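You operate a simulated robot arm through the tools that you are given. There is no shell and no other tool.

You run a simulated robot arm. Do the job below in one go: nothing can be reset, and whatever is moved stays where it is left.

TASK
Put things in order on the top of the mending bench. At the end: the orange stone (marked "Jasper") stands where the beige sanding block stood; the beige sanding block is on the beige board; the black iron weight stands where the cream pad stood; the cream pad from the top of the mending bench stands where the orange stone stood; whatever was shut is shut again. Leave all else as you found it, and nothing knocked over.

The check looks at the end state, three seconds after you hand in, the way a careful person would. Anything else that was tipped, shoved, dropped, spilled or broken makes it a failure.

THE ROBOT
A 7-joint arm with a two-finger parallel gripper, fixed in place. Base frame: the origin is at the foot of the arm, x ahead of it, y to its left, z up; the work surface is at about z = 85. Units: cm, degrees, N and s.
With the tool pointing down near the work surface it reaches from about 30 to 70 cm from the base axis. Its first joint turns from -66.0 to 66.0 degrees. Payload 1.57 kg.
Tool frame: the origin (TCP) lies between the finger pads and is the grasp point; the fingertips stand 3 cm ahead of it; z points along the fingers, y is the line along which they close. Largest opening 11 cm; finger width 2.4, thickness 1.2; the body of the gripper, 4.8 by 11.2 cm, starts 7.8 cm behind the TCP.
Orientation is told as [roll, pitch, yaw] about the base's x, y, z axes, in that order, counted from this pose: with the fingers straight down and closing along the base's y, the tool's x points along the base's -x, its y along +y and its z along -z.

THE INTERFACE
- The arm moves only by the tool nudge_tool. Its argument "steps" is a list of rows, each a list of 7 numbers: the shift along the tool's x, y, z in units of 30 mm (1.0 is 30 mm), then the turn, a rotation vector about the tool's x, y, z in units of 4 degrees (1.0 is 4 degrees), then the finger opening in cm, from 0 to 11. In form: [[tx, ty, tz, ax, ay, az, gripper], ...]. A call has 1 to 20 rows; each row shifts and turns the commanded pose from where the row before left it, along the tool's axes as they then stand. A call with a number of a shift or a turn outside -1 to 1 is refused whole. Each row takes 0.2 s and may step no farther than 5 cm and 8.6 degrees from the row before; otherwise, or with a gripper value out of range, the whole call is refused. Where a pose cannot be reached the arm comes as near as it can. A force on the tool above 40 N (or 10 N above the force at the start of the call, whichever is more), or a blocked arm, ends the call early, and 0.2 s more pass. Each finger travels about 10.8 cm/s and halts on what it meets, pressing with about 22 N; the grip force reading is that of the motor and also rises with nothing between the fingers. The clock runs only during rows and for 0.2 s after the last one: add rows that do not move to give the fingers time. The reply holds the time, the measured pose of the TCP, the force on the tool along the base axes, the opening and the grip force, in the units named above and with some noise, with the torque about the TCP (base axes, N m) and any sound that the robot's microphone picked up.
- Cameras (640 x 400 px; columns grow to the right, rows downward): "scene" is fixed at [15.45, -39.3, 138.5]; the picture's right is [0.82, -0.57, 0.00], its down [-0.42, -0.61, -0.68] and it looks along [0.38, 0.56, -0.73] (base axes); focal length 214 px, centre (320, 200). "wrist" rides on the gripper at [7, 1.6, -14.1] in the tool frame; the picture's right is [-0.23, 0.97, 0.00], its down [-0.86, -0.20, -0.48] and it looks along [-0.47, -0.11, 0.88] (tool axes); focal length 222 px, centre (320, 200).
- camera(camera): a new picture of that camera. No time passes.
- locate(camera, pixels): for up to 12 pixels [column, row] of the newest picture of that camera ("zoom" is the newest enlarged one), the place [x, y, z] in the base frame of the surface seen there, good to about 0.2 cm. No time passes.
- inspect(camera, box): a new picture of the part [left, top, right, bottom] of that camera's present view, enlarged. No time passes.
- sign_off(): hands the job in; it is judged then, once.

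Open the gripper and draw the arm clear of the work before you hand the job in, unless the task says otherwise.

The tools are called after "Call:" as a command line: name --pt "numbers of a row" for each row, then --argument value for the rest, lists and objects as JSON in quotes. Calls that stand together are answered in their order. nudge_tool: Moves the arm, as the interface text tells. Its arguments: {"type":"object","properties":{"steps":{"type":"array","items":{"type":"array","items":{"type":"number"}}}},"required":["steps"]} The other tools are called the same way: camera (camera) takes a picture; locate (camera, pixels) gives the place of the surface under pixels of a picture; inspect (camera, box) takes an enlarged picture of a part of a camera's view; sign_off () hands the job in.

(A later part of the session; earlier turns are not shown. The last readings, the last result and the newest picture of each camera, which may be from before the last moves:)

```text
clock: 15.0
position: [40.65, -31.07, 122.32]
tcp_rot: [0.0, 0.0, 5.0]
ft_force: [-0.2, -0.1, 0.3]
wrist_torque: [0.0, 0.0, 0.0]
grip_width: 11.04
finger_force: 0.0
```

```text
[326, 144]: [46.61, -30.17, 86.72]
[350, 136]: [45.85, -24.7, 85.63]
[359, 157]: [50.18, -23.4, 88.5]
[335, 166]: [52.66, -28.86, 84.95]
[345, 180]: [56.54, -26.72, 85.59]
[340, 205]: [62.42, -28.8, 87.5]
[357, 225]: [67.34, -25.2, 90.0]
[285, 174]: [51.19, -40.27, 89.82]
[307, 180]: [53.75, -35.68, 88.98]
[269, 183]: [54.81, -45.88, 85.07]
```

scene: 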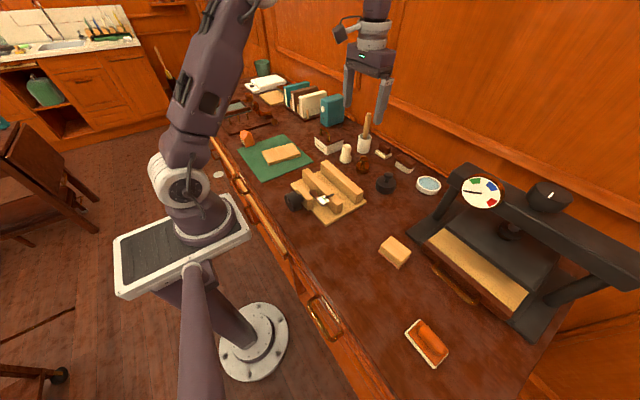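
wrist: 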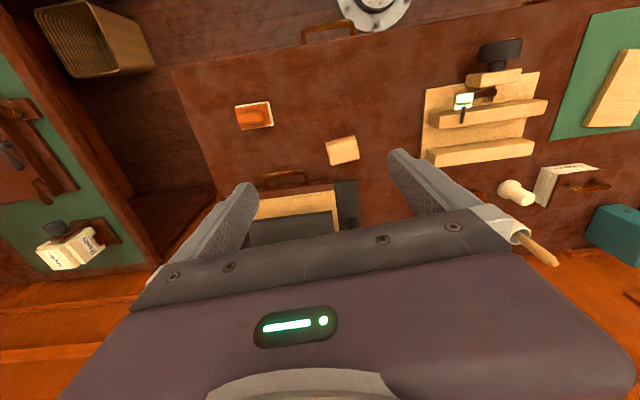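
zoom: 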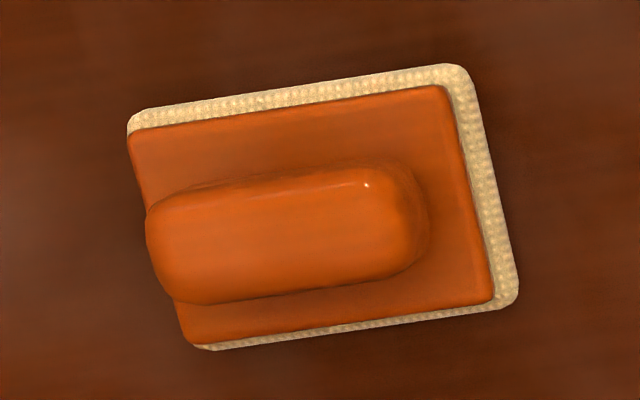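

I locate the pad's sole corners and handle points.

Call:
locate --camera "zoom" --pixels '[[138, 118], [455, 72], [510, 300], [210, 345], [160, 250], [410, 215], [290, 180], [300, 285], [290, 235], [440, 150], [180, 140], [470, 285]]'

Call:
inspect --camera "scene" --box '[400, 312, 456, 372]'

```text
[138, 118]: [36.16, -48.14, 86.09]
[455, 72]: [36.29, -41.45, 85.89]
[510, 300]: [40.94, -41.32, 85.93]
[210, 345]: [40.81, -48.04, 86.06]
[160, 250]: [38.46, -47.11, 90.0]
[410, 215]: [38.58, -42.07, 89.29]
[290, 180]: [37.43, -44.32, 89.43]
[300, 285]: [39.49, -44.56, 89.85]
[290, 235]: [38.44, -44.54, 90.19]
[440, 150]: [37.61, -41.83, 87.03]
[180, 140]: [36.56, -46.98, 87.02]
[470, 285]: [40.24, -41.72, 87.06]
```

```text
6.67 times, centred on (428, 342) of scene
```

zoom: 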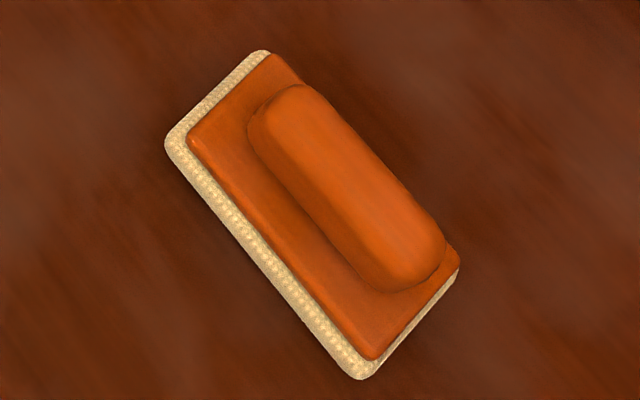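

Pad: sole 6.8 (y) × 4.7 (x), centre [38.55,-44.75], yaw ≈ 0, handle 2.2 wide from z 87 to 90.2. Now I go above the sanding block and descend to z ≈ 96 first.

Call:
nudge_tool --pt "-0.665 0.287 0.5 0 0 0 11" --pt "-0.665 0.287 0.5 0 0 0 11" --pt "-0.665 0.287 0.5 0 0 0 11" --pt "-0.665 0.287 0.5 0 0 0 11" --pt "0 0 1 0 0 0 11" --pt "0 0 1 0 0 0 11" --pt "0 0 1 0 0 0 11" --pt "0 0 1 0 0 0 11" --pt "0 0 1 0 0 0 11" --pt "0 0 1 0 0 0 11" --pt "0 0 0.7 0 0 0 11" --pt "0 0 0 0 0 0 11"

Call:
camera --camera "wrist"

Call:
camera --camera "scene"

```text
clock: 17.6
position: [48.43, -27.07, 96.34]
tcp_rot: [0.0, 0.0, 4.8]
ft_force: [-0.7, -0.2, 0.2]
wrist_torque: [-0.04, 0.0, 0.01]
grip_width: 11.01
finger_force: 0.1
```

```text
taken
```

wrist: 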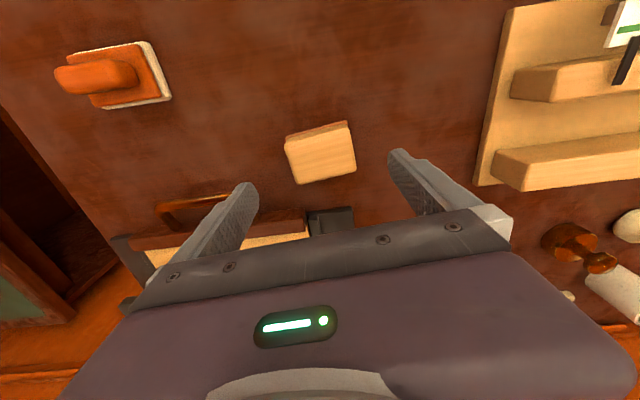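

```text
taken
```

scene: 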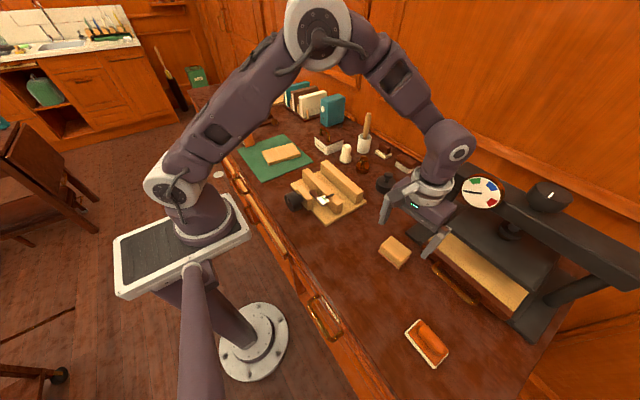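

The block sits between the fingers at (320,153). I re-measure its corners from this closer view before descending.

Call:
inspect --camera "wrist" --box '[272, 110, 368, 190]'

Call:
locate --camera "zoom" --pixels '[[90, 140], [500, 75], [555, 295], [165, 345], [85, 120], [490, 60], [320, 210]]'

```text
5.00 times, centred on (320, 150) of wrist
```

zoom: 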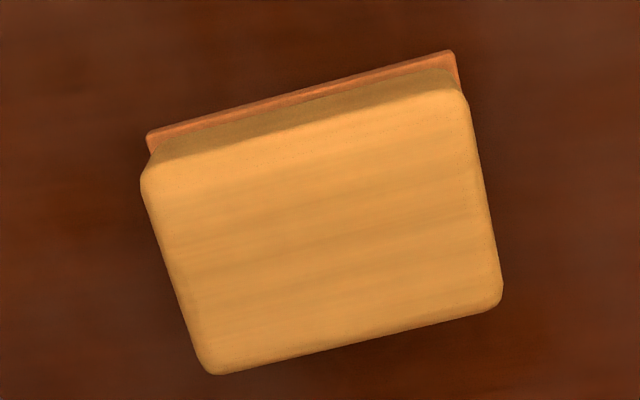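

```text
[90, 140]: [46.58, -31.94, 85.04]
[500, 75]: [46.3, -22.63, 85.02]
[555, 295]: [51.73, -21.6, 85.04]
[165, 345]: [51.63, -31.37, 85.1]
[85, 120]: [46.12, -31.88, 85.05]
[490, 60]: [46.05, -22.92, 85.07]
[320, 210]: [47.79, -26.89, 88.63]
```

I locate the actual corners seen in this zoom: top (155,180), (455,100), (490,295), (215,360); sole corners (150,134), (452,54).

Call:
locate --camera "zoom" --pixels '[[152, 180], [458, 102], [494, 298], [212, 364], [150, 135], [452, 54], [143, 190], [200, 360], [468, 110], [502, 295]]'

```text
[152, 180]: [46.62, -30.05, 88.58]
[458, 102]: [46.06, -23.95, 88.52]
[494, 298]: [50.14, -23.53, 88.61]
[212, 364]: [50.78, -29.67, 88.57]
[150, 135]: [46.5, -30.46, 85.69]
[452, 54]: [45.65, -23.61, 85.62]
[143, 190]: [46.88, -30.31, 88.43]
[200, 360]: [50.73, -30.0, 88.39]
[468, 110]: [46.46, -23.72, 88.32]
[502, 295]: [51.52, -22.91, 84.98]
```

Block centre refined to [48.4,-26.85], yaw 5.5°. I descend to TCP z ≈ 89 (tips at 86, above the sole) and close.

Call:
nudge_tool --pt "0 0.06 0.8 0 0 0 11" --pt "0 0 0.8 0 0 0 11" --pt "0 0 0.6 0 0 0 11" --pt "0 0 0.25 0 0 0 11" --pt "0 0 0 0 0 0 11" --pt "0 0 0 0 0 0 8" --pt "0 0 0 0 0 0 6" --pt "0 0 0 0 0 0 5" --pt "0 0 0 0 0 0 5" --pt "0 0 0 0 0 0 5"

Call:
camera --camera "scene"

```text
clock: 19.8
position: [48.32, -26.86, 88.88]
tcp_rot: [0.0, 0.0, 4.8]
ft_force: [-0.2, -0.1, -0.4]
wrist_torque: [0.02, -0.04, 0.03]
grip_width: 6.73
finger_force: 22.4
```

```text
taken
```

scene: 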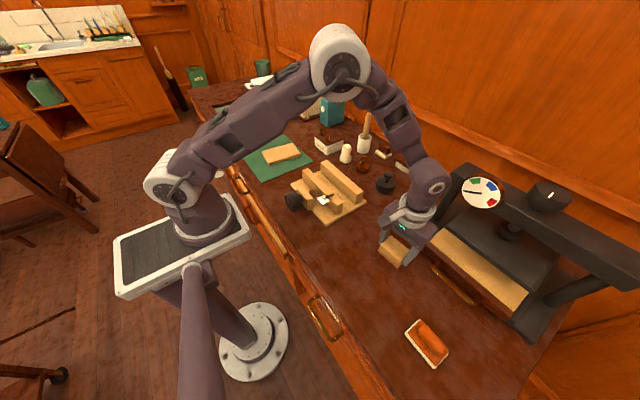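

Gripped at 6.73 cm with 22 N. I lift straight up and then check the board's geometry.

Call:
nudge_tool --pt "0 0 -0.5 0 0 0 5" --pt "0 0 -1 0 0 0 5" --pt "0 0 -1 0 0 0 5" --pt "0 0 -1 0 0 0 5" --pt "0 0 -1 0 0 0 5" --pt "0 0 -1 0 0 0 5" --pt "0 0 -1 0 0 0 5" --pt "0 0 -1 0 0 0 5"

Call:
camera --camera "wrist"

Call:
inspect --camera "scene" --box '[230, 120, 330, 190]'

```text
clock: 21.6
position: [48.14, -26.76, 111.44]
tcp_rot: [0.0, -0.1, 4.8]
ft_force: [-0.6, 0.4, -0.2]
wrist_torque: [-0.01, 0.03, -0.01]
grip_width: 6.73
finger_force: 21.9
```

```text
taken
```

wrist: 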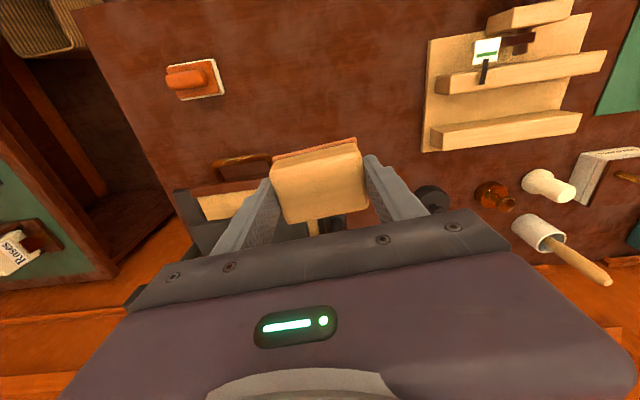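

```text
5.71 times, centred on (280, 155) of scene
```

zoom: 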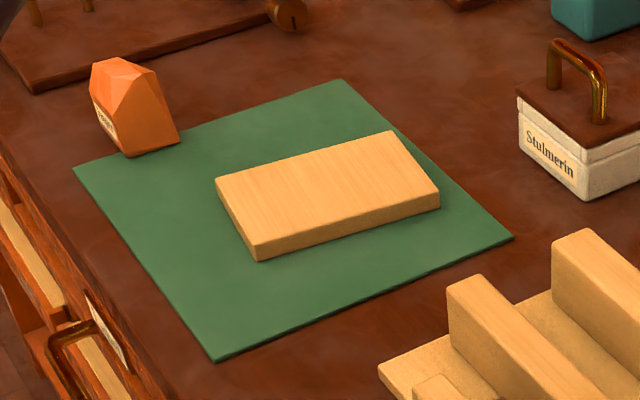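

The board's top corners show at (217,182), (393,132), (438,192), (258,246) in the zoom; I locate those together with mat corners.

Call:
locate --camera "zoom" --pixels '[[220, 182], [392, 135], [435, 192], [259, 244], [330, 190], [80, 170], [340, 84], [505, 238], [218, 358], [122, 152], [178, 138], [95, 100]]'

```text
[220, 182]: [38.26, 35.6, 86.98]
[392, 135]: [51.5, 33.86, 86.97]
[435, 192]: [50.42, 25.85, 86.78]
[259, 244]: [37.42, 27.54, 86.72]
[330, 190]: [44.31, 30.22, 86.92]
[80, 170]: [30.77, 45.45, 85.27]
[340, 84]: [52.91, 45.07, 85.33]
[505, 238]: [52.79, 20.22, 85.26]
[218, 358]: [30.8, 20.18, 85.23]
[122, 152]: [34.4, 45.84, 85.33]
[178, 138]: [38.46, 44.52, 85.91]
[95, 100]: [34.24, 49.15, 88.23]
```

Board: top z 86.9, centre [44.4,30.7], 13.3 × 8.1, yaw about -7°. I turn the block 12° to match and carry it across at height.

Call:
nudge_tool --pt "0 0 0 0 0 1 5" --pt "0 0 0 0 0 1 5" --pt "0 0 0 0 0 1 5" --pt "0.1815 0.942 0 0 0 0 5" --pt "0.1815 0.942 0 0 0 0 5" --pt "0.1815 0.942 0 0 0 0 5" --pt "0.1815 0.942 0 0 0 0 5" --pt "0.1815 0.942 0 0 0 0 5" --pt "0.1815 0.942 0 0 0 0 5" --pt "0.1815 0.942 0 0 0 0 5" --pt "0.1815 0.942 0 0 0 0 5" --pt "0.1815 0.942 0 0 0 0 5" --pt "0.1815 0.942 0 0 0 0 5" --pt "0.1815 0.942 0 0 0 0 5" --pt "0.1815 0.942 0 0 0 0 5" --pt "0.1815 0.942 0 0 0 0 5" --pt "0.1815 0.942 0 0 0 0 5" --pt "0.1815 0.942 0 0 0 0 5" --pt "0.1815 0.942 0 0 0 0 5" --pt "0.1815 0.942 0 0 0 0 5"

Call:
camera --camera "wrist"

```text
clock: 25.8
position: [45.11, 22.23, 111.58]
tcp_rot: [0.0, 0.1, -7.2]
ft_force: [0.4, 0.1, -0.8]
wrist_torque: [-0.02, 0.02, -0.02]
grip_width: 6.72
finger_force: 21.9
```

```text
taken
```

wrist: 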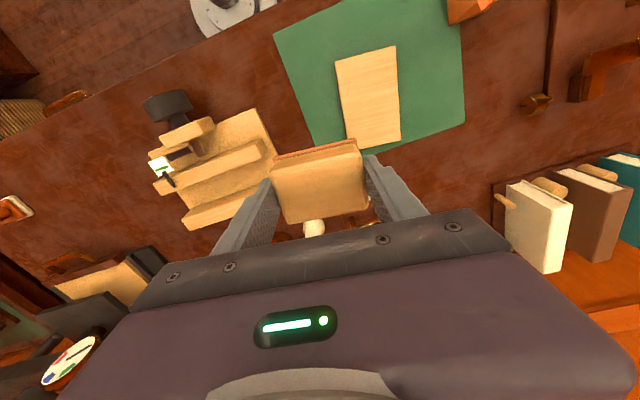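

The board is seen at (368,97) in the wrist view; I refine its corners from here.

Call:
inspect --camera "wrist" --box '[310, 30, 430, 160]'

Call:
locate --camera "wrist" --pixels '[[337, 62], [394, 49], [399, 138], [347, 146], [368, 95]]'

```text
3.08 times, centred on (370, 95) of wrist
```

zoom: 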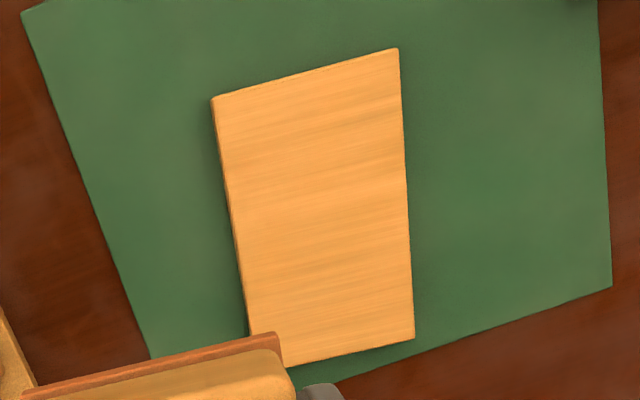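

```text
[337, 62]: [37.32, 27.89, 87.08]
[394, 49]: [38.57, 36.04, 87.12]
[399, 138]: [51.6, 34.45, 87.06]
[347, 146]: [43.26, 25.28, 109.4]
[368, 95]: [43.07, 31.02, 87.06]
```

Board top z ≈ 87.0, centre ≈ [44.4,30.95]. I move over it and descend to just above contact.

Call:
nudge_tool --pt "0.199 0.951 0 0 0 0 5" --pt "0.199 0.951 0 0 0 0 5" --pt "0.199 0.951 0 0 0 0 5" --pt "0 0 1 0 0 0 5" --pt "0 0 1 0 0 0 5" --pt "0 0 1 0 0 0 5" --pt "0 0 1 0 0 0 5" --pt "0 0 1 0 0 0 5" --pt "0 0 0.8 0 0 0 5" --pt "0 0 0.5 0 0 0 5" --pt "0 0 0.3 0 0 0 5" --pt "0 0 0 0 0 0 5"

Call:
inspect --camera "scene" --box '[240, 120, 320, 180]'

Call:
camera --camera "wrist"

```text
clock: 28.4
position: [44.62, 30.79, 91.48]
tcp_rot: [0.0, 0.0, -7.2]
ft_force: [0.4, 0.4, -1.2]
wrist_torque: [0.0, 0.01, 0.0]
grip_width: 6.71
finger_force: 21.6
```

```text
6.67 times, centred on (280, 150) of scene
```

zoom: 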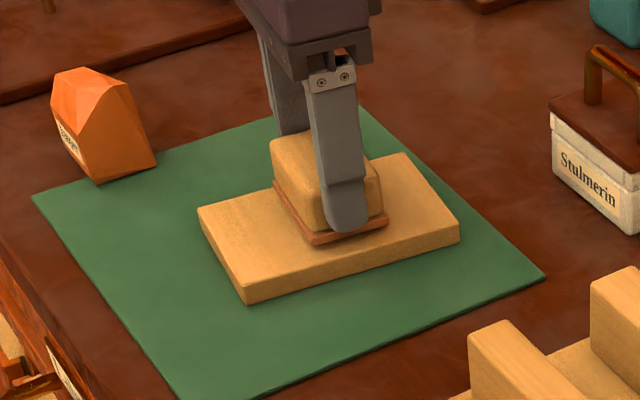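

```text
taken
```

wrist: 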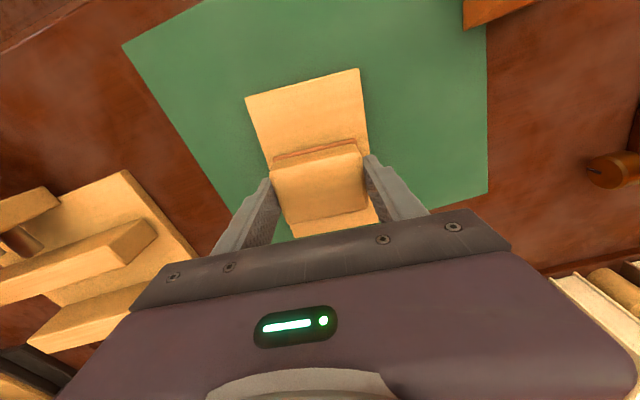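

Well aligned over the board. I lower the last ~0.6 cm in tiny steps and watch the force.

Call:
nudge_tool --pt "0 0 0.06 0 0 0 5" --pt "0 0 0.06 0 0 0 5" --pt "0 0 0.05 0 0 0 5" --pt "0 0 0 0 0 0 5"

```text
clock: 29.4
position: [44.44, 30.84, 91.08]
tcp_rot: [-0.1, 0.1, -7.1]
ft_force: [0.1, 0.4, -1.2]
wrist_torque: [0.01, 0.02, 0.01]
grip_width: 6.7
finger_force: 22.4
```

No contact yet; I keep going by 1 mm steps.

Call:
nudge_tool --pt "0 0 0.03 0 0 0 5" --pt "0 0 0.03 0 0 0 5" --pt "0 0 0 0 0 0 5"

Call:
inspect --camera "scene" --box '[265, 135, 305, 165]'

```text
clock: 30.2
position: [44.54, 30.89, 90.9]
tcp_rot: [0.1, -0.1, -7.2]
ft_force: [-3.5, -1.2, 18.0]
wrist_torque: [-0.16, 0.1, 0.06]
grip_width: 6.7
finger_force: 22.3
```

```text
13.33 times, centred on (285, 150) of scene
```

zoom: 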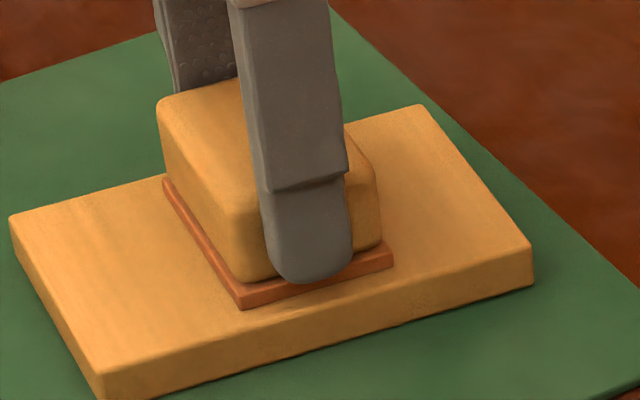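

Contact felt (18 N). I relieve it slightly and open the fingers, then rise.

Call:
nudge_tool --pt "0 0 -0.02 0 0 0 5" --pt "0 0 0 0 0 0 7" --pt "0 0 0 0 0 0 8.5" --pt "0 0 0 0 0 0 9" --pt "0 0 0 0 0 0 9" --pt "0 0 -0.5 0 0 0 9" --pt "0 0 -1 0 0 0 9" --pt "0 0 -1 0 0 0 9" --pt "0 0 -1 0 0 0 9" --pt "0 0 -1 0 0 0 9" --pt "0 0 -1 0 0 0 9" --pt "0 0 -1 0 0 0 11" --pt "0 0 0 0 0 0 11"

Call:
camera --camera "wrist"

Call:
inspect --camera "scene" --box '[235, 120, 315, 180]'

```text
clock: 33.0
position: [44.53, 30.65, 110.5]
tcp_rot: [0.0, 0.0, -7.2]
ft_force: [-0.7, 0.5, -0.1]
wrist_torque: [0.0, 0.01, 0.02]
grip_width: 11.0
finger_force: 0.1
```

```text
taken
```

wrist: 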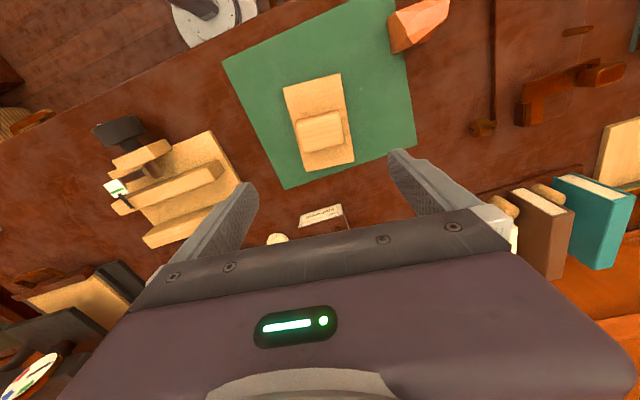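

```text
6.67 times, centred on (275, 150) of scene
```

zoom: 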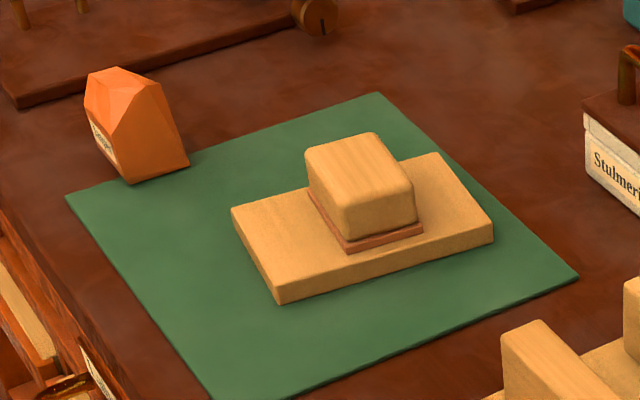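

The block rests flat on the beige board. Now I move towards the stone to measure it from above.

Call:
nudge_tool --pt "0.54 0.83 0 0 0 0 11" --pt "0.54 0.83 0 0 0 0 11" --pt "0.54 0.83 0 0 0 0 11" --pt "0.54 0.83 0 0 0 0 11" --pt "0.54 0.83 0 0 0 0 11" --pt "0 0 0 0 0 0 11"

Call:
camera --camera "wrist"

Call:
inspect --camera "scene" --box '[230, 125, 270, 150]'

```text
clock: 34.4
position: [37.86, 44.23, 110.27]
tcp_rot: [0.1, 0.1, -7.1]
ft_force: [0.5, -0.1, -0.6]
wrist_torque: [-0.01, 0.0, 0.01]
grip_width: 11.0
finger_force: 0.1
```

```text
taken
```

wrist: 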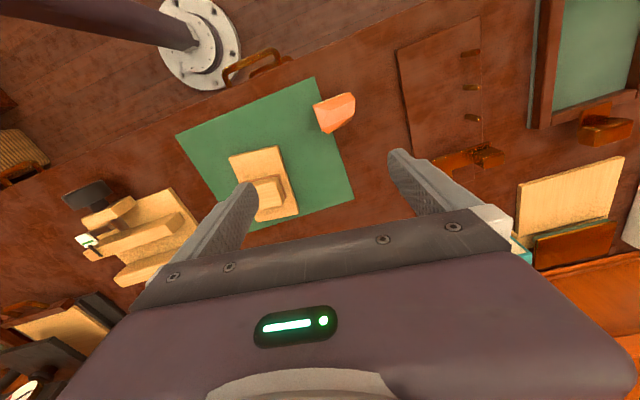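

```text
16.00 times, centred on (250, 138) of scene
```

zoom: 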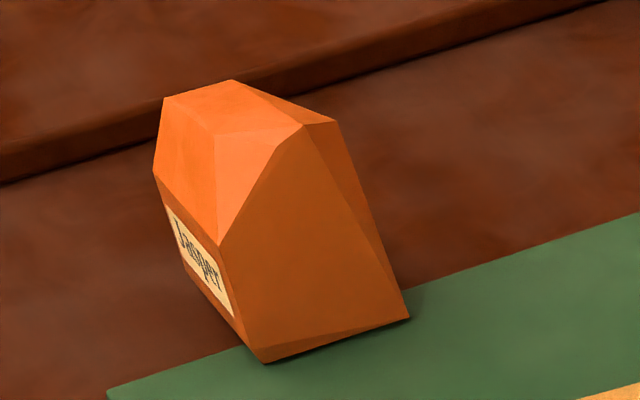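

Call:
inspect --camera "wrist" --box '[304, 82, 368, 142]'

Call:
locate --camera "scene" --pixels '[[246, 131], [243, 134], [250, 133], [256, 139], [259, 145], [246, 150], [241, 144], [247, 141]]'

```text
6.67 times, centred on (336, 112) of wrist
```

zoom: 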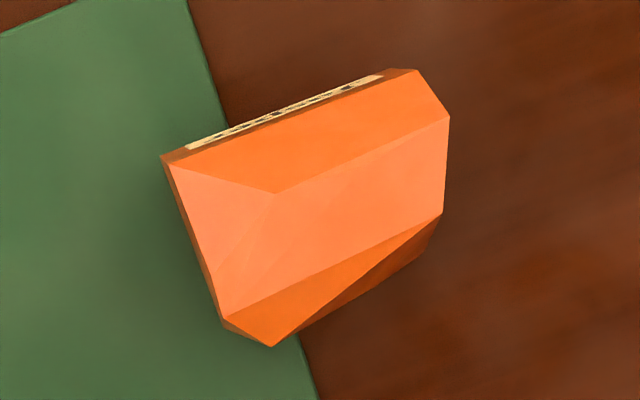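

```text
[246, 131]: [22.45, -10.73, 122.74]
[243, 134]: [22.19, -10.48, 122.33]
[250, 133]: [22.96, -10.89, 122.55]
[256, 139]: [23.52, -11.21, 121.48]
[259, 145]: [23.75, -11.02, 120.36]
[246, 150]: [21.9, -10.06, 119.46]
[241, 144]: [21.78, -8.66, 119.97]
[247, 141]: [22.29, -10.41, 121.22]
```

The stone overlaps the mat edge in plan. I locate its visible vertices in this zoom: (165,165), (390,72), (418,72), (448,120), (442,212), (275,345), (222,318), (275,193).

Call:
locate --camera "zoom" --pixels '[[170, 165], [390, 75], [415, 76], [445, 122], [438, 212], [275, 340], [225, 315], [275, 193], [190, 250], [425, 245], [300, 320], [320, 250]]'

Call:
locate --camera "zoom" --pixels '[[200, 30], [315, 385], [150, 250], [460, 100], [300, 360], [380, 300], [195, 145], [370, 82], [280, 110], [185, 160], [215, 330]]'

```text
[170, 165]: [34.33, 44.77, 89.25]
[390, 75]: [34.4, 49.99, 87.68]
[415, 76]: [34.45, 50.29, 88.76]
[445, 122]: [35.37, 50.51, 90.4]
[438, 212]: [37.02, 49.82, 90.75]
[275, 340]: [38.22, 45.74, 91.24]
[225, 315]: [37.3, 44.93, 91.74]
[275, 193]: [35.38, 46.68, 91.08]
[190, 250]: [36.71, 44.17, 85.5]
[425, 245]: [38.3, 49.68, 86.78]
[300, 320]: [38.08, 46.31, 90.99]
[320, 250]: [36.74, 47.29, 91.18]
```

```text
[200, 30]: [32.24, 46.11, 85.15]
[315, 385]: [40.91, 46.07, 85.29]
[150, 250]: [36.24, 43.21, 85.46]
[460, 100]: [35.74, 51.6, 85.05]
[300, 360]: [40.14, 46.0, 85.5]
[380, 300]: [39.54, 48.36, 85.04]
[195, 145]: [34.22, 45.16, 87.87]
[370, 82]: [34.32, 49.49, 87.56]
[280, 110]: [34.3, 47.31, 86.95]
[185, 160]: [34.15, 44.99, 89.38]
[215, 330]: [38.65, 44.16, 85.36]
```

The stone spans x 34.3–38.5, footprint y ≈ 46–50, z up to 91.7, with the label face near-vertical at x = 34.3; its base is just beside the mat edge (y ≈ 46.1). I plan to grip along x, so I turn the tool toward +90° yaw and look at its back face.

Call:
nudge_tool --pt "0 0 0 0 0 -1 11" --pt "0 0 0 0 0 -1 11" --pt "0 0 0 0 0 -1 11" --pt "0 0 0 0 0 -1 11" --pt "0 0 0 0 0 -1 11" --pt "0 0 0 0 0 -1 11" --pt "0 0 0 0 0 -1 11" --pt "0 0 0 0 0 -1 11" --pt "0 0 0 0 0 -1 11" --pt "0 0 0 0 0 -1 11" --pt "0 0 0 0 0 -1 11" --pt "0 0 0 0 0 -1 11" --pt "0 0 0 0 0 -1 11" --pt "0 0 0 0 0 -1 11" --pt "0 0 0 0 0 -1 11" --pt "0 0 0 0 0 -1 11" --pt "0 0 0 0 0 -1 11" --pt "0 0 0 0 0 -1 11" --pt "0 0 0 0 0 -1 11" --pt "0 0 0 0 0 -1 11"

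Call:
camera --camera "wrist"

```text
clock: 38.6
position: [37.96, 44.2, 110.52]
tcp_rot: [0.0, 0.0, 72.9]
ft_force: [0.0, -0.6, -0.5]
wrist_torque: [-0.01, 0.01, -0.02]
grip_width: 11.02
finger_force: 0.0
```

```text
taken
```

wrist: 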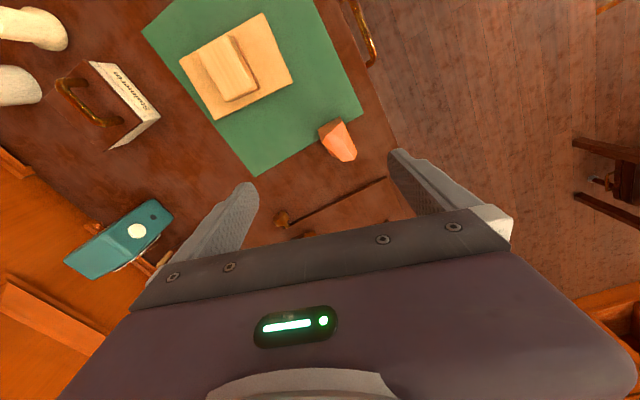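

The stone is at (338,140). I shift toward +x, lower a bit and finish the turn to 90° to see its back (+x) face.

Call:
nudge_tool --pt "0.06 -0.95 0.5 0 0 0 11" --pt "0.06 -0.95 0.5 0 0 0 11" --pt "0.06 -0.95 0.5 0 0 0 11" --pt "0 0 0.5 0 0 -1 11" --pt "0 0 0 0 0 -1 11" --pt "0 0 0 0 0 -1 11" --pt "0 0 0 0 0 -1 11" --pt "0 0 0 0 0 -0.27 11" --pt "0 0 0 0 0 0 11"

Call:
camera --camera "wrist"

```text
clock: 40.6
position: [46.0, 41.06, 104.47]
tcp_rot: [0.1, 0.1, 90.1]
ft_force: [0.9, -0.3, 0.3]
wrist_torque: [0.02, -0.02, 0.0]
grip_width: 10.98
finger_force: 0.0
```

```text
taken
```

wrist: 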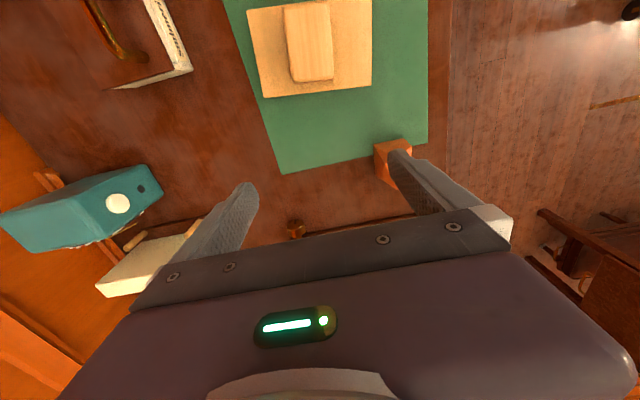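

The right finger hides the stone; I move 5 cm in +y so the stone rises clear of it in the picture.

Call:
nudge_tool --pt "-0.85 0 0 0 0 0 11" --pt "-0.85 0 0 0 0 0 11" --pt "0 0 0 0 0 0 11"

Call:
camera --camera "wrist"

Call:
inspect --camera "wrist" --box '[370, 60, 450, 160]'

```text
clock: 41.4
position: [45.99, 44.46, 104.53]
tcp_rot: [0.0, 0.0, 90.0]
ft_force: [0.3, 0.4, 0.3]
wrist_torque: [-0.02, -0.03, -0.01]
grip_width: 11.0
finger_force: 0.0
out of reach, approached as far as the arm can: row 2
```

```text
taken
```

wrist: 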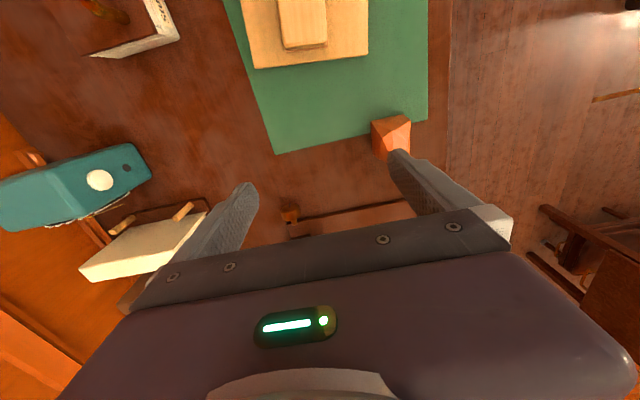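

```text
4.00 times, centred on (410, 110) of wrist
```

zoom: 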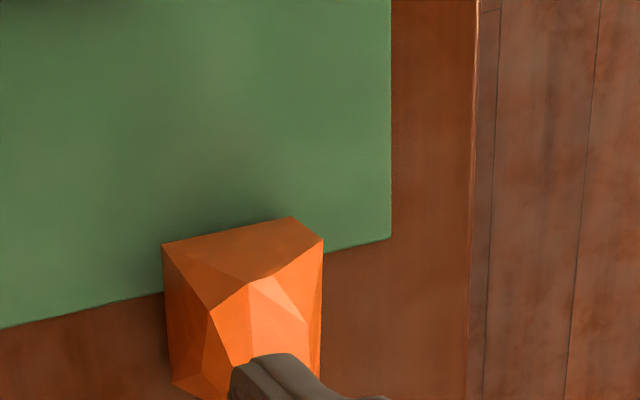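

From here the stone's near edge seems to lie over the mat. I locate points on that edge and on the mat border.

Call:
locate --camera "zoom" --pixels '[[168, 250], [288, 222], [316, 243], [230, 240], [215, 300], [250, 275], [175, 330], [205, 340], [280, 300], [240, 330], [180, 378], [314, 320]]'

Call:
locate --camera "zoom" --pixels '[[160, 240], [225, 222], [290, 210], [328, 235], [100, 300], [100, 312], [360, 240], [360, 252], [155, 350], [165, 385]]'

```text
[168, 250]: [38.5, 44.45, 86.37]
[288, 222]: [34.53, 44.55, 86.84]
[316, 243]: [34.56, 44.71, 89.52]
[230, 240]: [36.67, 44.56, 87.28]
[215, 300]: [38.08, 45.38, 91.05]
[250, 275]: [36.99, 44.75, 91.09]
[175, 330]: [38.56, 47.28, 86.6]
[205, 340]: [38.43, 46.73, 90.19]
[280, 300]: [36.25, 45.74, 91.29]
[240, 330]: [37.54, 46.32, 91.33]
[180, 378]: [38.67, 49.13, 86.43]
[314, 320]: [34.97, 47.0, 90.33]
```

```text
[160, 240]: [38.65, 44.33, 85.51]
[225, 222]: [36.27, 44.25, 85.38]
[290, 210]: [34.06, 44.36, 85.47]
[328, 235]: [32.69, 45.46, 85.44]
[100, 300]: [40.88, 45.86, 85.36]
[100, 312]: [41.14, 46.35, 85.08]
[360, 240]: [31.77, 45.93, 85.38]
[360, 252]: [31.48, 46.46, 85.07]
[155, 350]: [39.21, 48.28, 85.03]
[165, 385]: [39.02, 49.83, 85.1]
```

The stone's faces are near-vertical: x = 34.4 (label) and x = 38.5, footprint y 44.4–50.3, centre ≈ [36.5,47.4]. I go over it at yaw 90° and descend to z ≈ 96 first.

Call:
nudge_tool --pt "-0.19 0.79 0 0 0 0 11" --pt "-0.19 0.79 0 0 0 0 11" --pt "-0.19 0.79 0 0 0 0 11" --pt "-0.19 0.79 0 0 0 0 11" --pt "0 0 0.8 0 0 0 11" --pt "0 0 0.8 0 0 0 11" --pt "0 0 0.8 0 0 0 11" --pt "0 0 0.4 0 0 0 11" --pt "0 0 0 0 0 0 11"

Call:
camera --camera "wrist"

Call:
inspect --camera "scene" --box '[220, 100, 300, 160]'

```text
clock: 43.4
position: [36.45, 46.84, 95.99]
tcp_rot: [0.0, 0.1, 89.9]
ft_force: [0.2, 0.5, -0.1]
wrist_torque: [0.0, -0.04, -0.01]
grip_width: 10.99
finger_force: 0.1
```

```text
taken
```

wrist: 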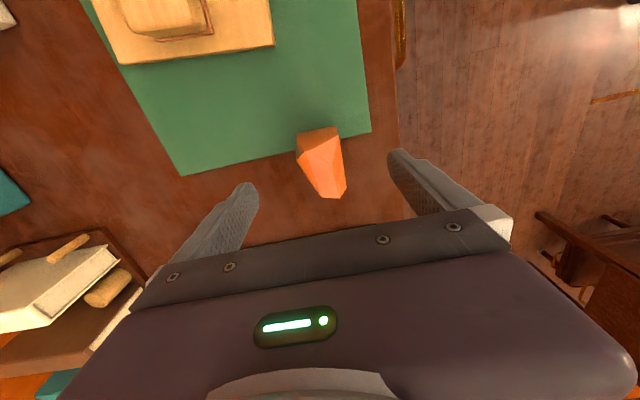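

```text
6.67 times, centred on (260, 130) of scene
```

zoom: 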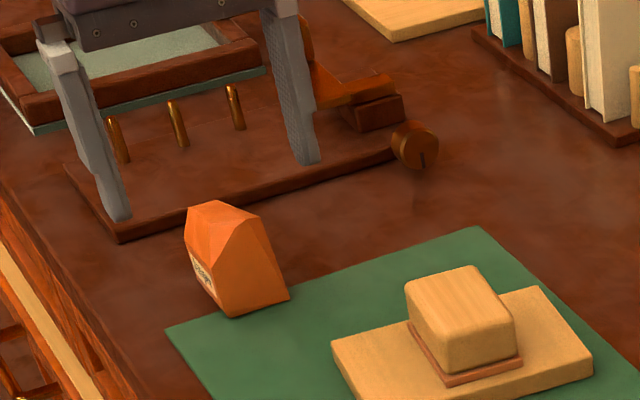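

I zoom on the stone between the fingers at (322,160) to check alignment and both side faces.

Call:
inspect --camera "wrist" --box '[280, 115, 360, 205]'

```text
4.44 times, centred on (320, 160) of wrist
```

zoom: 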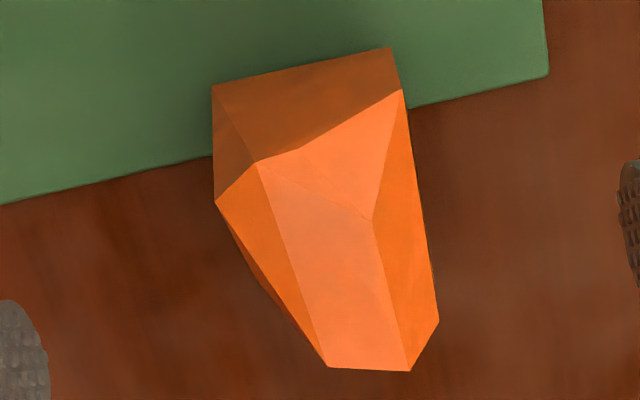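

Call:
locate --camera "zoom" --pixels '[[215, 88], [386, 52], [398, 92], [258, 160], [218, 200], [330, 360], [405, 365], [434, 322], [372, 218], [235, 240], [260, 275], [290, 315]]'

Call:
locate --camera "zoom" --pixels '[[225, 130], [240, 165], [260, 200], [300, 300], [410, 150], [420, 230], [405, 330], [380, 280], [240, 210]]'

```text
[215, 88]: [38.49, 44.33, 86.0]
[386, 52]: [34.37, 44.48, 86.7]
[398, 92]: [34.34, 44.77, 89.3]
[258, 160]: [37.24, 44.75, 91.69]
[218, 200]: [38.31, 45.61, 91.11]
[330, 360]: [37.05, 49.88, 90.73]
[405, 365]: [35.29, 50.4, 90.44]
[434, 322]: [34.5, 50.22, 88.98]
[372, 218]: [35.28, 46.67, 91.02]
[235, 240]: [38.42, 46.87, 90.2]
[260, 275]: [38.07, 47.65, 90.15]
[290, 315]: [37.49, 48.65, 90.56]
```

```text
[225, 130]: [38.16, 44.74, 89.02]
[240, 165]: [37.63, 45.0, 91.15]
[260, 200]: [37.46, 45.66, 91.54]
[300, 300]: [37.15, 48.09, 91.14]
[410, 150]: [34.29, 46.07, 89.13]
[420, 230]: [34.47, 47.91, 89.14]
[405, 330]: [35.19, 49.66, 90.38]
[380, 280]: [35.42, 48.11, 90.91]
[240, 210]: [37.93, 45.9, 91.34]
```

Faces are at x = 34.35 and 38.5, tool centre at 36.45 – aligned. I descend to TCP z ≈ 89.4 (tips at 86.4) and close.

Call:
nudge_tool --pt "0 0 0.8 0 0 0 11" --pt "0 0 0.8 0 0 0 11" --pt "0 0 0.4 0 0 0 11" --pt "0 0 0.19 0 0 0 11" --pt "0 0 0 0 0 0 9" --pt "0 0 0 0 0 0 7" --pt "0 0 0 0 0 0 5.5" --pt "0 0 0 0 0 0 4" --pt "0 0 0 0 0 0 3" --pt "0 0 0 0 0 0 3" --pt "0 0 0 0 0 0 3"

Call:
inspect --camera "scene" --box '[220, 110, 280, 155]'

Call:
camera --camera "wrist"

```text
clock: 45.8
position: [36.42, 46.76, 89.38]
tcp_rot: [0.0, 0.0, 89.9]
ft_force: [-1.2, -0.8, 1.3]
wrist_torque: [-0.07, -0.01, -0.03]
grip_width: 4.29
finger_force: 22.1
```

```text
8.89 times, centred on (250, 132) of scene
```

zoom: 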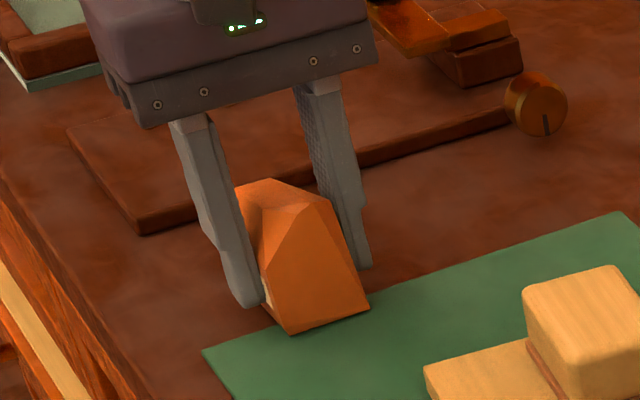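

```text
taken
```

wrist: 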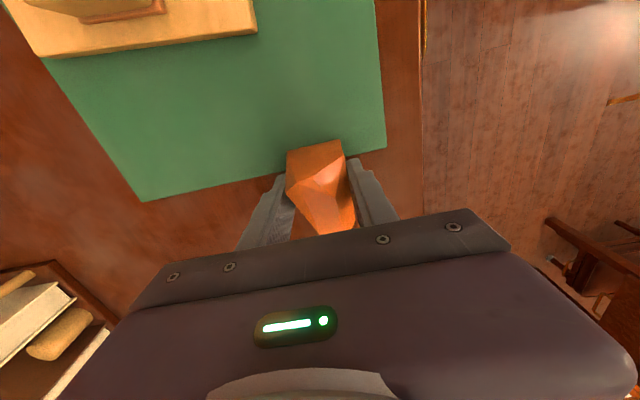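

Gripped at 4.29 cm. I lift it and check the hold.

Call:
nudge_tool --pt "0 0 -0.2 0 0 0 3" --pt "0 0 -0.5 0 0 0 3" --pt "0 0 -1 0 0 0 3" --pt "0 0 -1 0 0 0 3" --pt "0 0 -1 0 0 0 3" --pt "0 0 -1 0 0 0 3" --pt "0 0 -1 0 0 0 3" --pt "0 0 -1 0 0 0 3" --pt "0 0 0 0 0 0 3"

Call:
camera --camera "scene"

Call:
camera --camera "wrist"

Call:
inspect --camera "scene" --box '[200, 60, 280, 150]'

```text
clock: 47.8
position: [36.51, 47.04, 109.72]
tcp_rot: [-0.1, 0.0, 89.9]
ft_force: [0.5, -0.6, -2.1]
wrist_torque: [-0.01, -0.02, 0.01]
grip_width: 4.28
finger_force: 22.3
```

```text
taken
```

scene: 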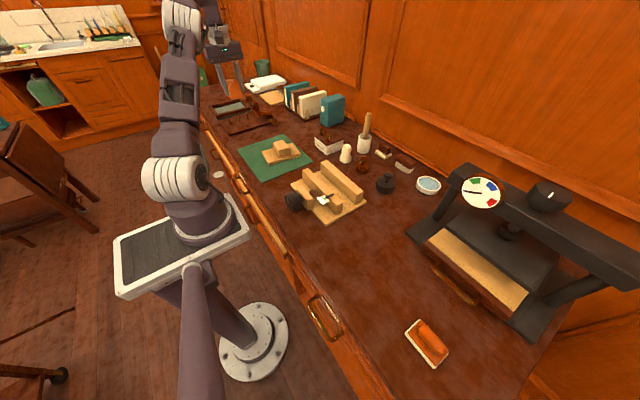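

```text
taken
```

wrist: 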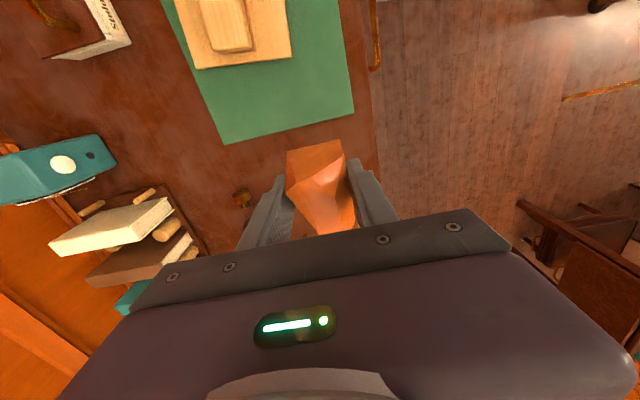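

```text
4.44 times, centred on (240, 105) of scene
```

zoom: 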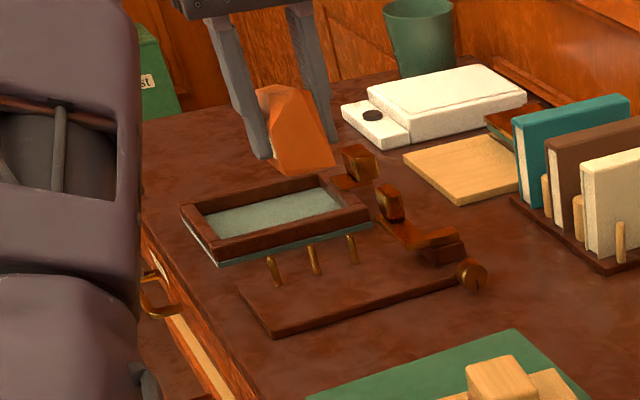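

Stone held firmly. Before placing, I check where the press foot begins near the sanding block's old spot.

Call:
inspect --camera "scene" --box '[370, 200, 470, 275]'

Call:
locate --camera "scene" --pixels '[[408, 236], [425, 250], [440, 268], [415, 242], [420, 225], [432, 255], [395, 252], [436, 285], [435, 275], [478, 303]]'

```text
5.33 times, centred on (420, 238) of scene
```

zoom: 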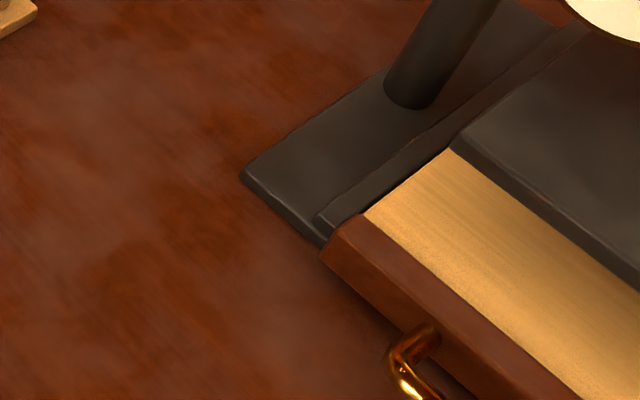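

```text
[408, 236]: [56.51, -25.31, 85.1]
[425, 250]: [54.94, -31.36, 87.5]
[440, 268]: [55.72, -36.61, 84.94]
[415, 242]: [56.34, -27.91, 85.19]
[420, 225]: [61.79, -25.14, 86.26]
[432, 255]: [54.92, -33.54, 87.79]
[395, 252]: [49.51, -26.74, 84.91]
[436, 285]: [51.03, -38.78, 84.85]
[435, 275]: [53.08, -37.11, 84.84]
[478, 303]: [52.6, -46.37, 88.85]
```

Press foot starts at x ≈ 56.3 there, tray at x ≈ 55 for y < -31, so gripping along x is clear. I carry the stone across at z ≈ 110.

Call:
nudge_tool --pt "0.955 -0.1525 0 0 0 0 3" --pt "0.955 -0.1525 0 0 0 0 3" --pt "0.955 -0.1525 0 0 0 0 3" --pt "0.955 -0.1525 0 0 0 0 3" --pt "0.955 -0.1525 0 0 0 0 3" --pt "0.955 -0.1525 0 0 0 0 3" --pt "0.955 -0.1525 0 0 0 0 3" --pt "0.955 -0.1525 0 0 0 0 3" --pt "0.955 -0.1525 0 0 0 0 3" --pt "0.955 -0.1525 0 0 0 0 3" --pt "0.955 -0.1525 0 0 0 0 3" --pt "0.955 -0.1525 0 0 0 0 3" --pt "0.955 -0.1525 0 0 0 0 3" --pt "0.955 -0.1525 0 0 0 0 3" --pt "0.955 -0.1525 0 0 0 0 3" --pt "0.955 -0.1525 0 0 0 0 3" --pt "0.955 -0.1525 0 0 0 0 3" --pt "0.955 -0.1525 0 0 0 0 3" --pt "0.955 -0.1525 0 0 0 0 3" --pt "0.955 -0.1525 0 0 0 0 3"

Call:
camera --camera "scene"

```text
clock: 52.0
position: [45.65, -10.34, 109.52]
tcp_rot: [-0.1, 0.0, 89.8]
ft_force: [0.5, -0.5, -3.2]
wrist_torque: [-0.01, 0.0, 0.0]
grip_width: 4.3
finger_force: 21.9
```

```text
taken
```

scene: 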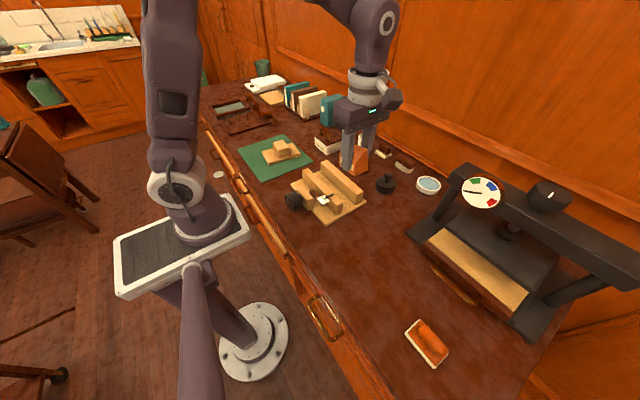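

Continuing to above the old block position, then descending to z ≈ 91.5.

Call:
nudge_tool --pt "0.953 -0.153 0 0 0 0 3" --pt "0.953 -0.153 0 0 0 0 3" --pt "0.953 -0.153 0 0 0 0 3" --pt "0.953 -0.153 0 0 0 0 3" --pt "0.953 -0.153 0 0 0 0 3" --pt "0.953 -0.153 0 0 0 0 3" --pt "0 0 0.8 0 0 0 3" --pt "0 0 1 0 0 0 3" --pt "0 0 1 0 0 0 3" --pt "0 0 1 0 0 0 3" --pt "0 0 1 0 0 0 3" --pt "0 0 0.8 0 0 0 3" --pt "0 0 0.4 0 0 0 3" --pt "0 0 0 0 0 0 3"

Call:
camera --camera "scene"

Call:
inspect --camera "scene" --box '[360, 200, 440, 270]'

Call:
camera --camera "wrist"

```text
clock: 55.0
position: [48.27, -27.51, 91.38]
tcp_rot: [0.0, 0.1, 89.9]
ft_force: [0.8, 0.2, -3.5]
wrist_torque: [0.05, 0.01, 0.01]
grip_width: 4.28
finger_force: 22.1
```

```text
taken
```

scene: 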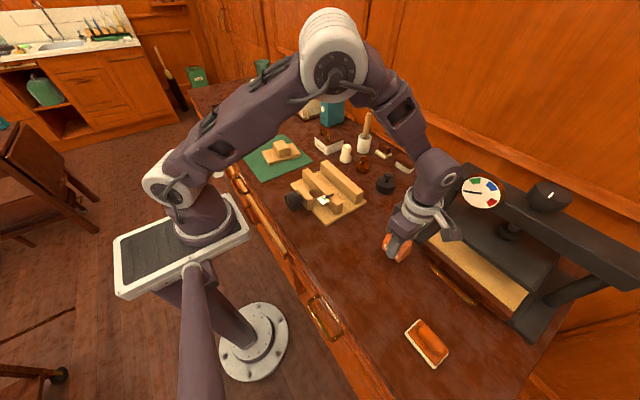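

```text
5.71 times, centred on (400, 235) of scene
```

zoom: 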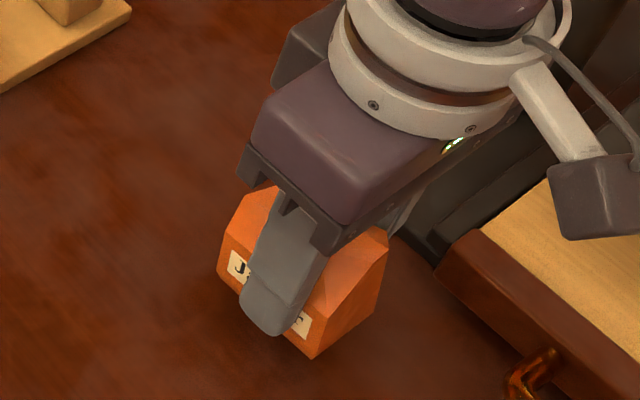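

```text
taken
```

wrist: 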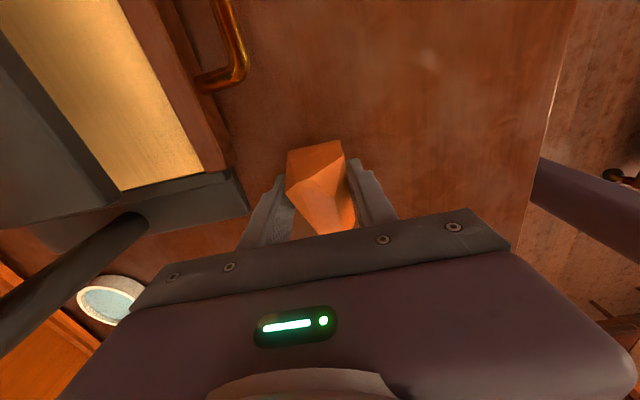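

Stone is over the spot with label toward the front. I lower slowly and feel for contact.

Call:
nudge_tool --pt "0 0 0.3 0 0 0 3" --pt "0 0 0.2 0 0 0 3" --pt "0 0 0.05 0 0 0 3" --pt "0 0 0.05 0 0 0 3" --pt "0 0 0 0 0 0 3"

```text
clock: 56.2
position: [48.28, -27.56, 89.83]
tcp_rot: [0.0, 0.0, 89.9]
ft_force: [-0.1, -0.5, -2.6]
wrist_torque: [-0.01, 0.01, 0.0]
grip_width: 4.3
finger_force: 21.8
```

No contact yet at z = 89.8; continuing with 1–1.5 mm steps.

Call:
nudge_tool --pt "0 0 0.05 0 0 0 3" --pt "0 0 0.05 0 0 0 3" --pt "0 0 0.03 0 0 0 3" --pt "0 0 0 0 0 0 3"

```text
clock: 57.2
position: [48.21, -27.59, 89.5]
tcp_rot: [0.0, -0.1, 89.9]
ft_force: [-0.9, 0.6, 5.9]
wrist_torque: [0.25, -0.1, 0.06]
grip_width: 4.28
finger_force: 21.8
```

First contact at z ≈ 89.5 with torque pointing to the +y end of the base, so the stone (which had stood on the mat edge) is held slightly tilted. I look closely at the gap.

Call:
inspect --camera "scene" --box '[380, 230, 420, 265]'

Call:
inspect --camera "wrist" --box '[270, 120, 370, 240]'

```text
11.43 times, centred on (400, 248) of scene
```

zoom: 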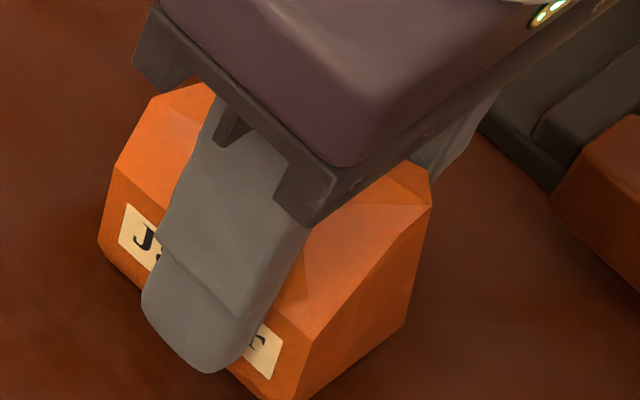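

```text
3.33 times, centred on (320, 180) of wrist
```

zoom: 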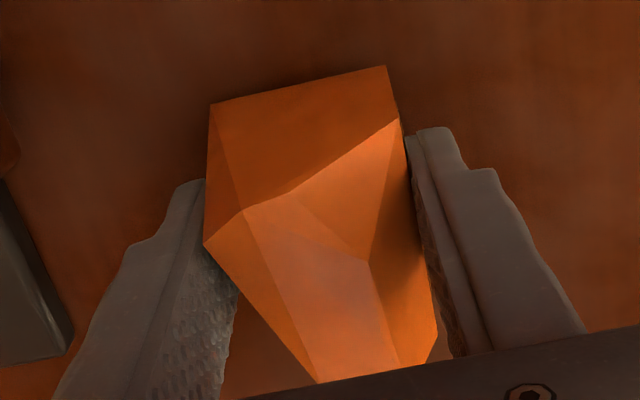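

I rotate the tool by about 2.4° so the stone's near (−y) end goes down, then lower a touch and read the torque again.

Call:
nudge_tool --pt "0 0 0 0 -0.6 0 3" --pt "0 0 0.03 0 0 0 3" --pt "0 0 0 0 0 0 3"

```text
clock: 58.0
position: [48.33, -27.53, 89.4]
tcp_rot: [0.0, -2.4, 89.9]
ft_force: [-0.5, 0.7, -2.0]
wrist_torque: [-0.01, -0.02, -0.03]
grip_width: 4.28
finger_force: 22.2
```

Contact was lifted, confirming the direction. I add 2° more and lower until contact again.

Call:
nudge_tool --pt "0 0 0 0 -0.5 0 3" --pt "0 0 0.05 0 0 0 3" --pt "0 0 0.04 0 0 0 3" --pt "0 0 0 0 0 0 3"

```text
clock: 59.0
position: [48.27, -27.55, 89.14]
tcp_rot: [-0.1, -4.3, 89.9]
ft_force: [-4.2, -1.2, 14.1]
wrist_torque: [0.47, -0.23, 0.07]
grip_width: 4.31
finger_force: 21.8
```

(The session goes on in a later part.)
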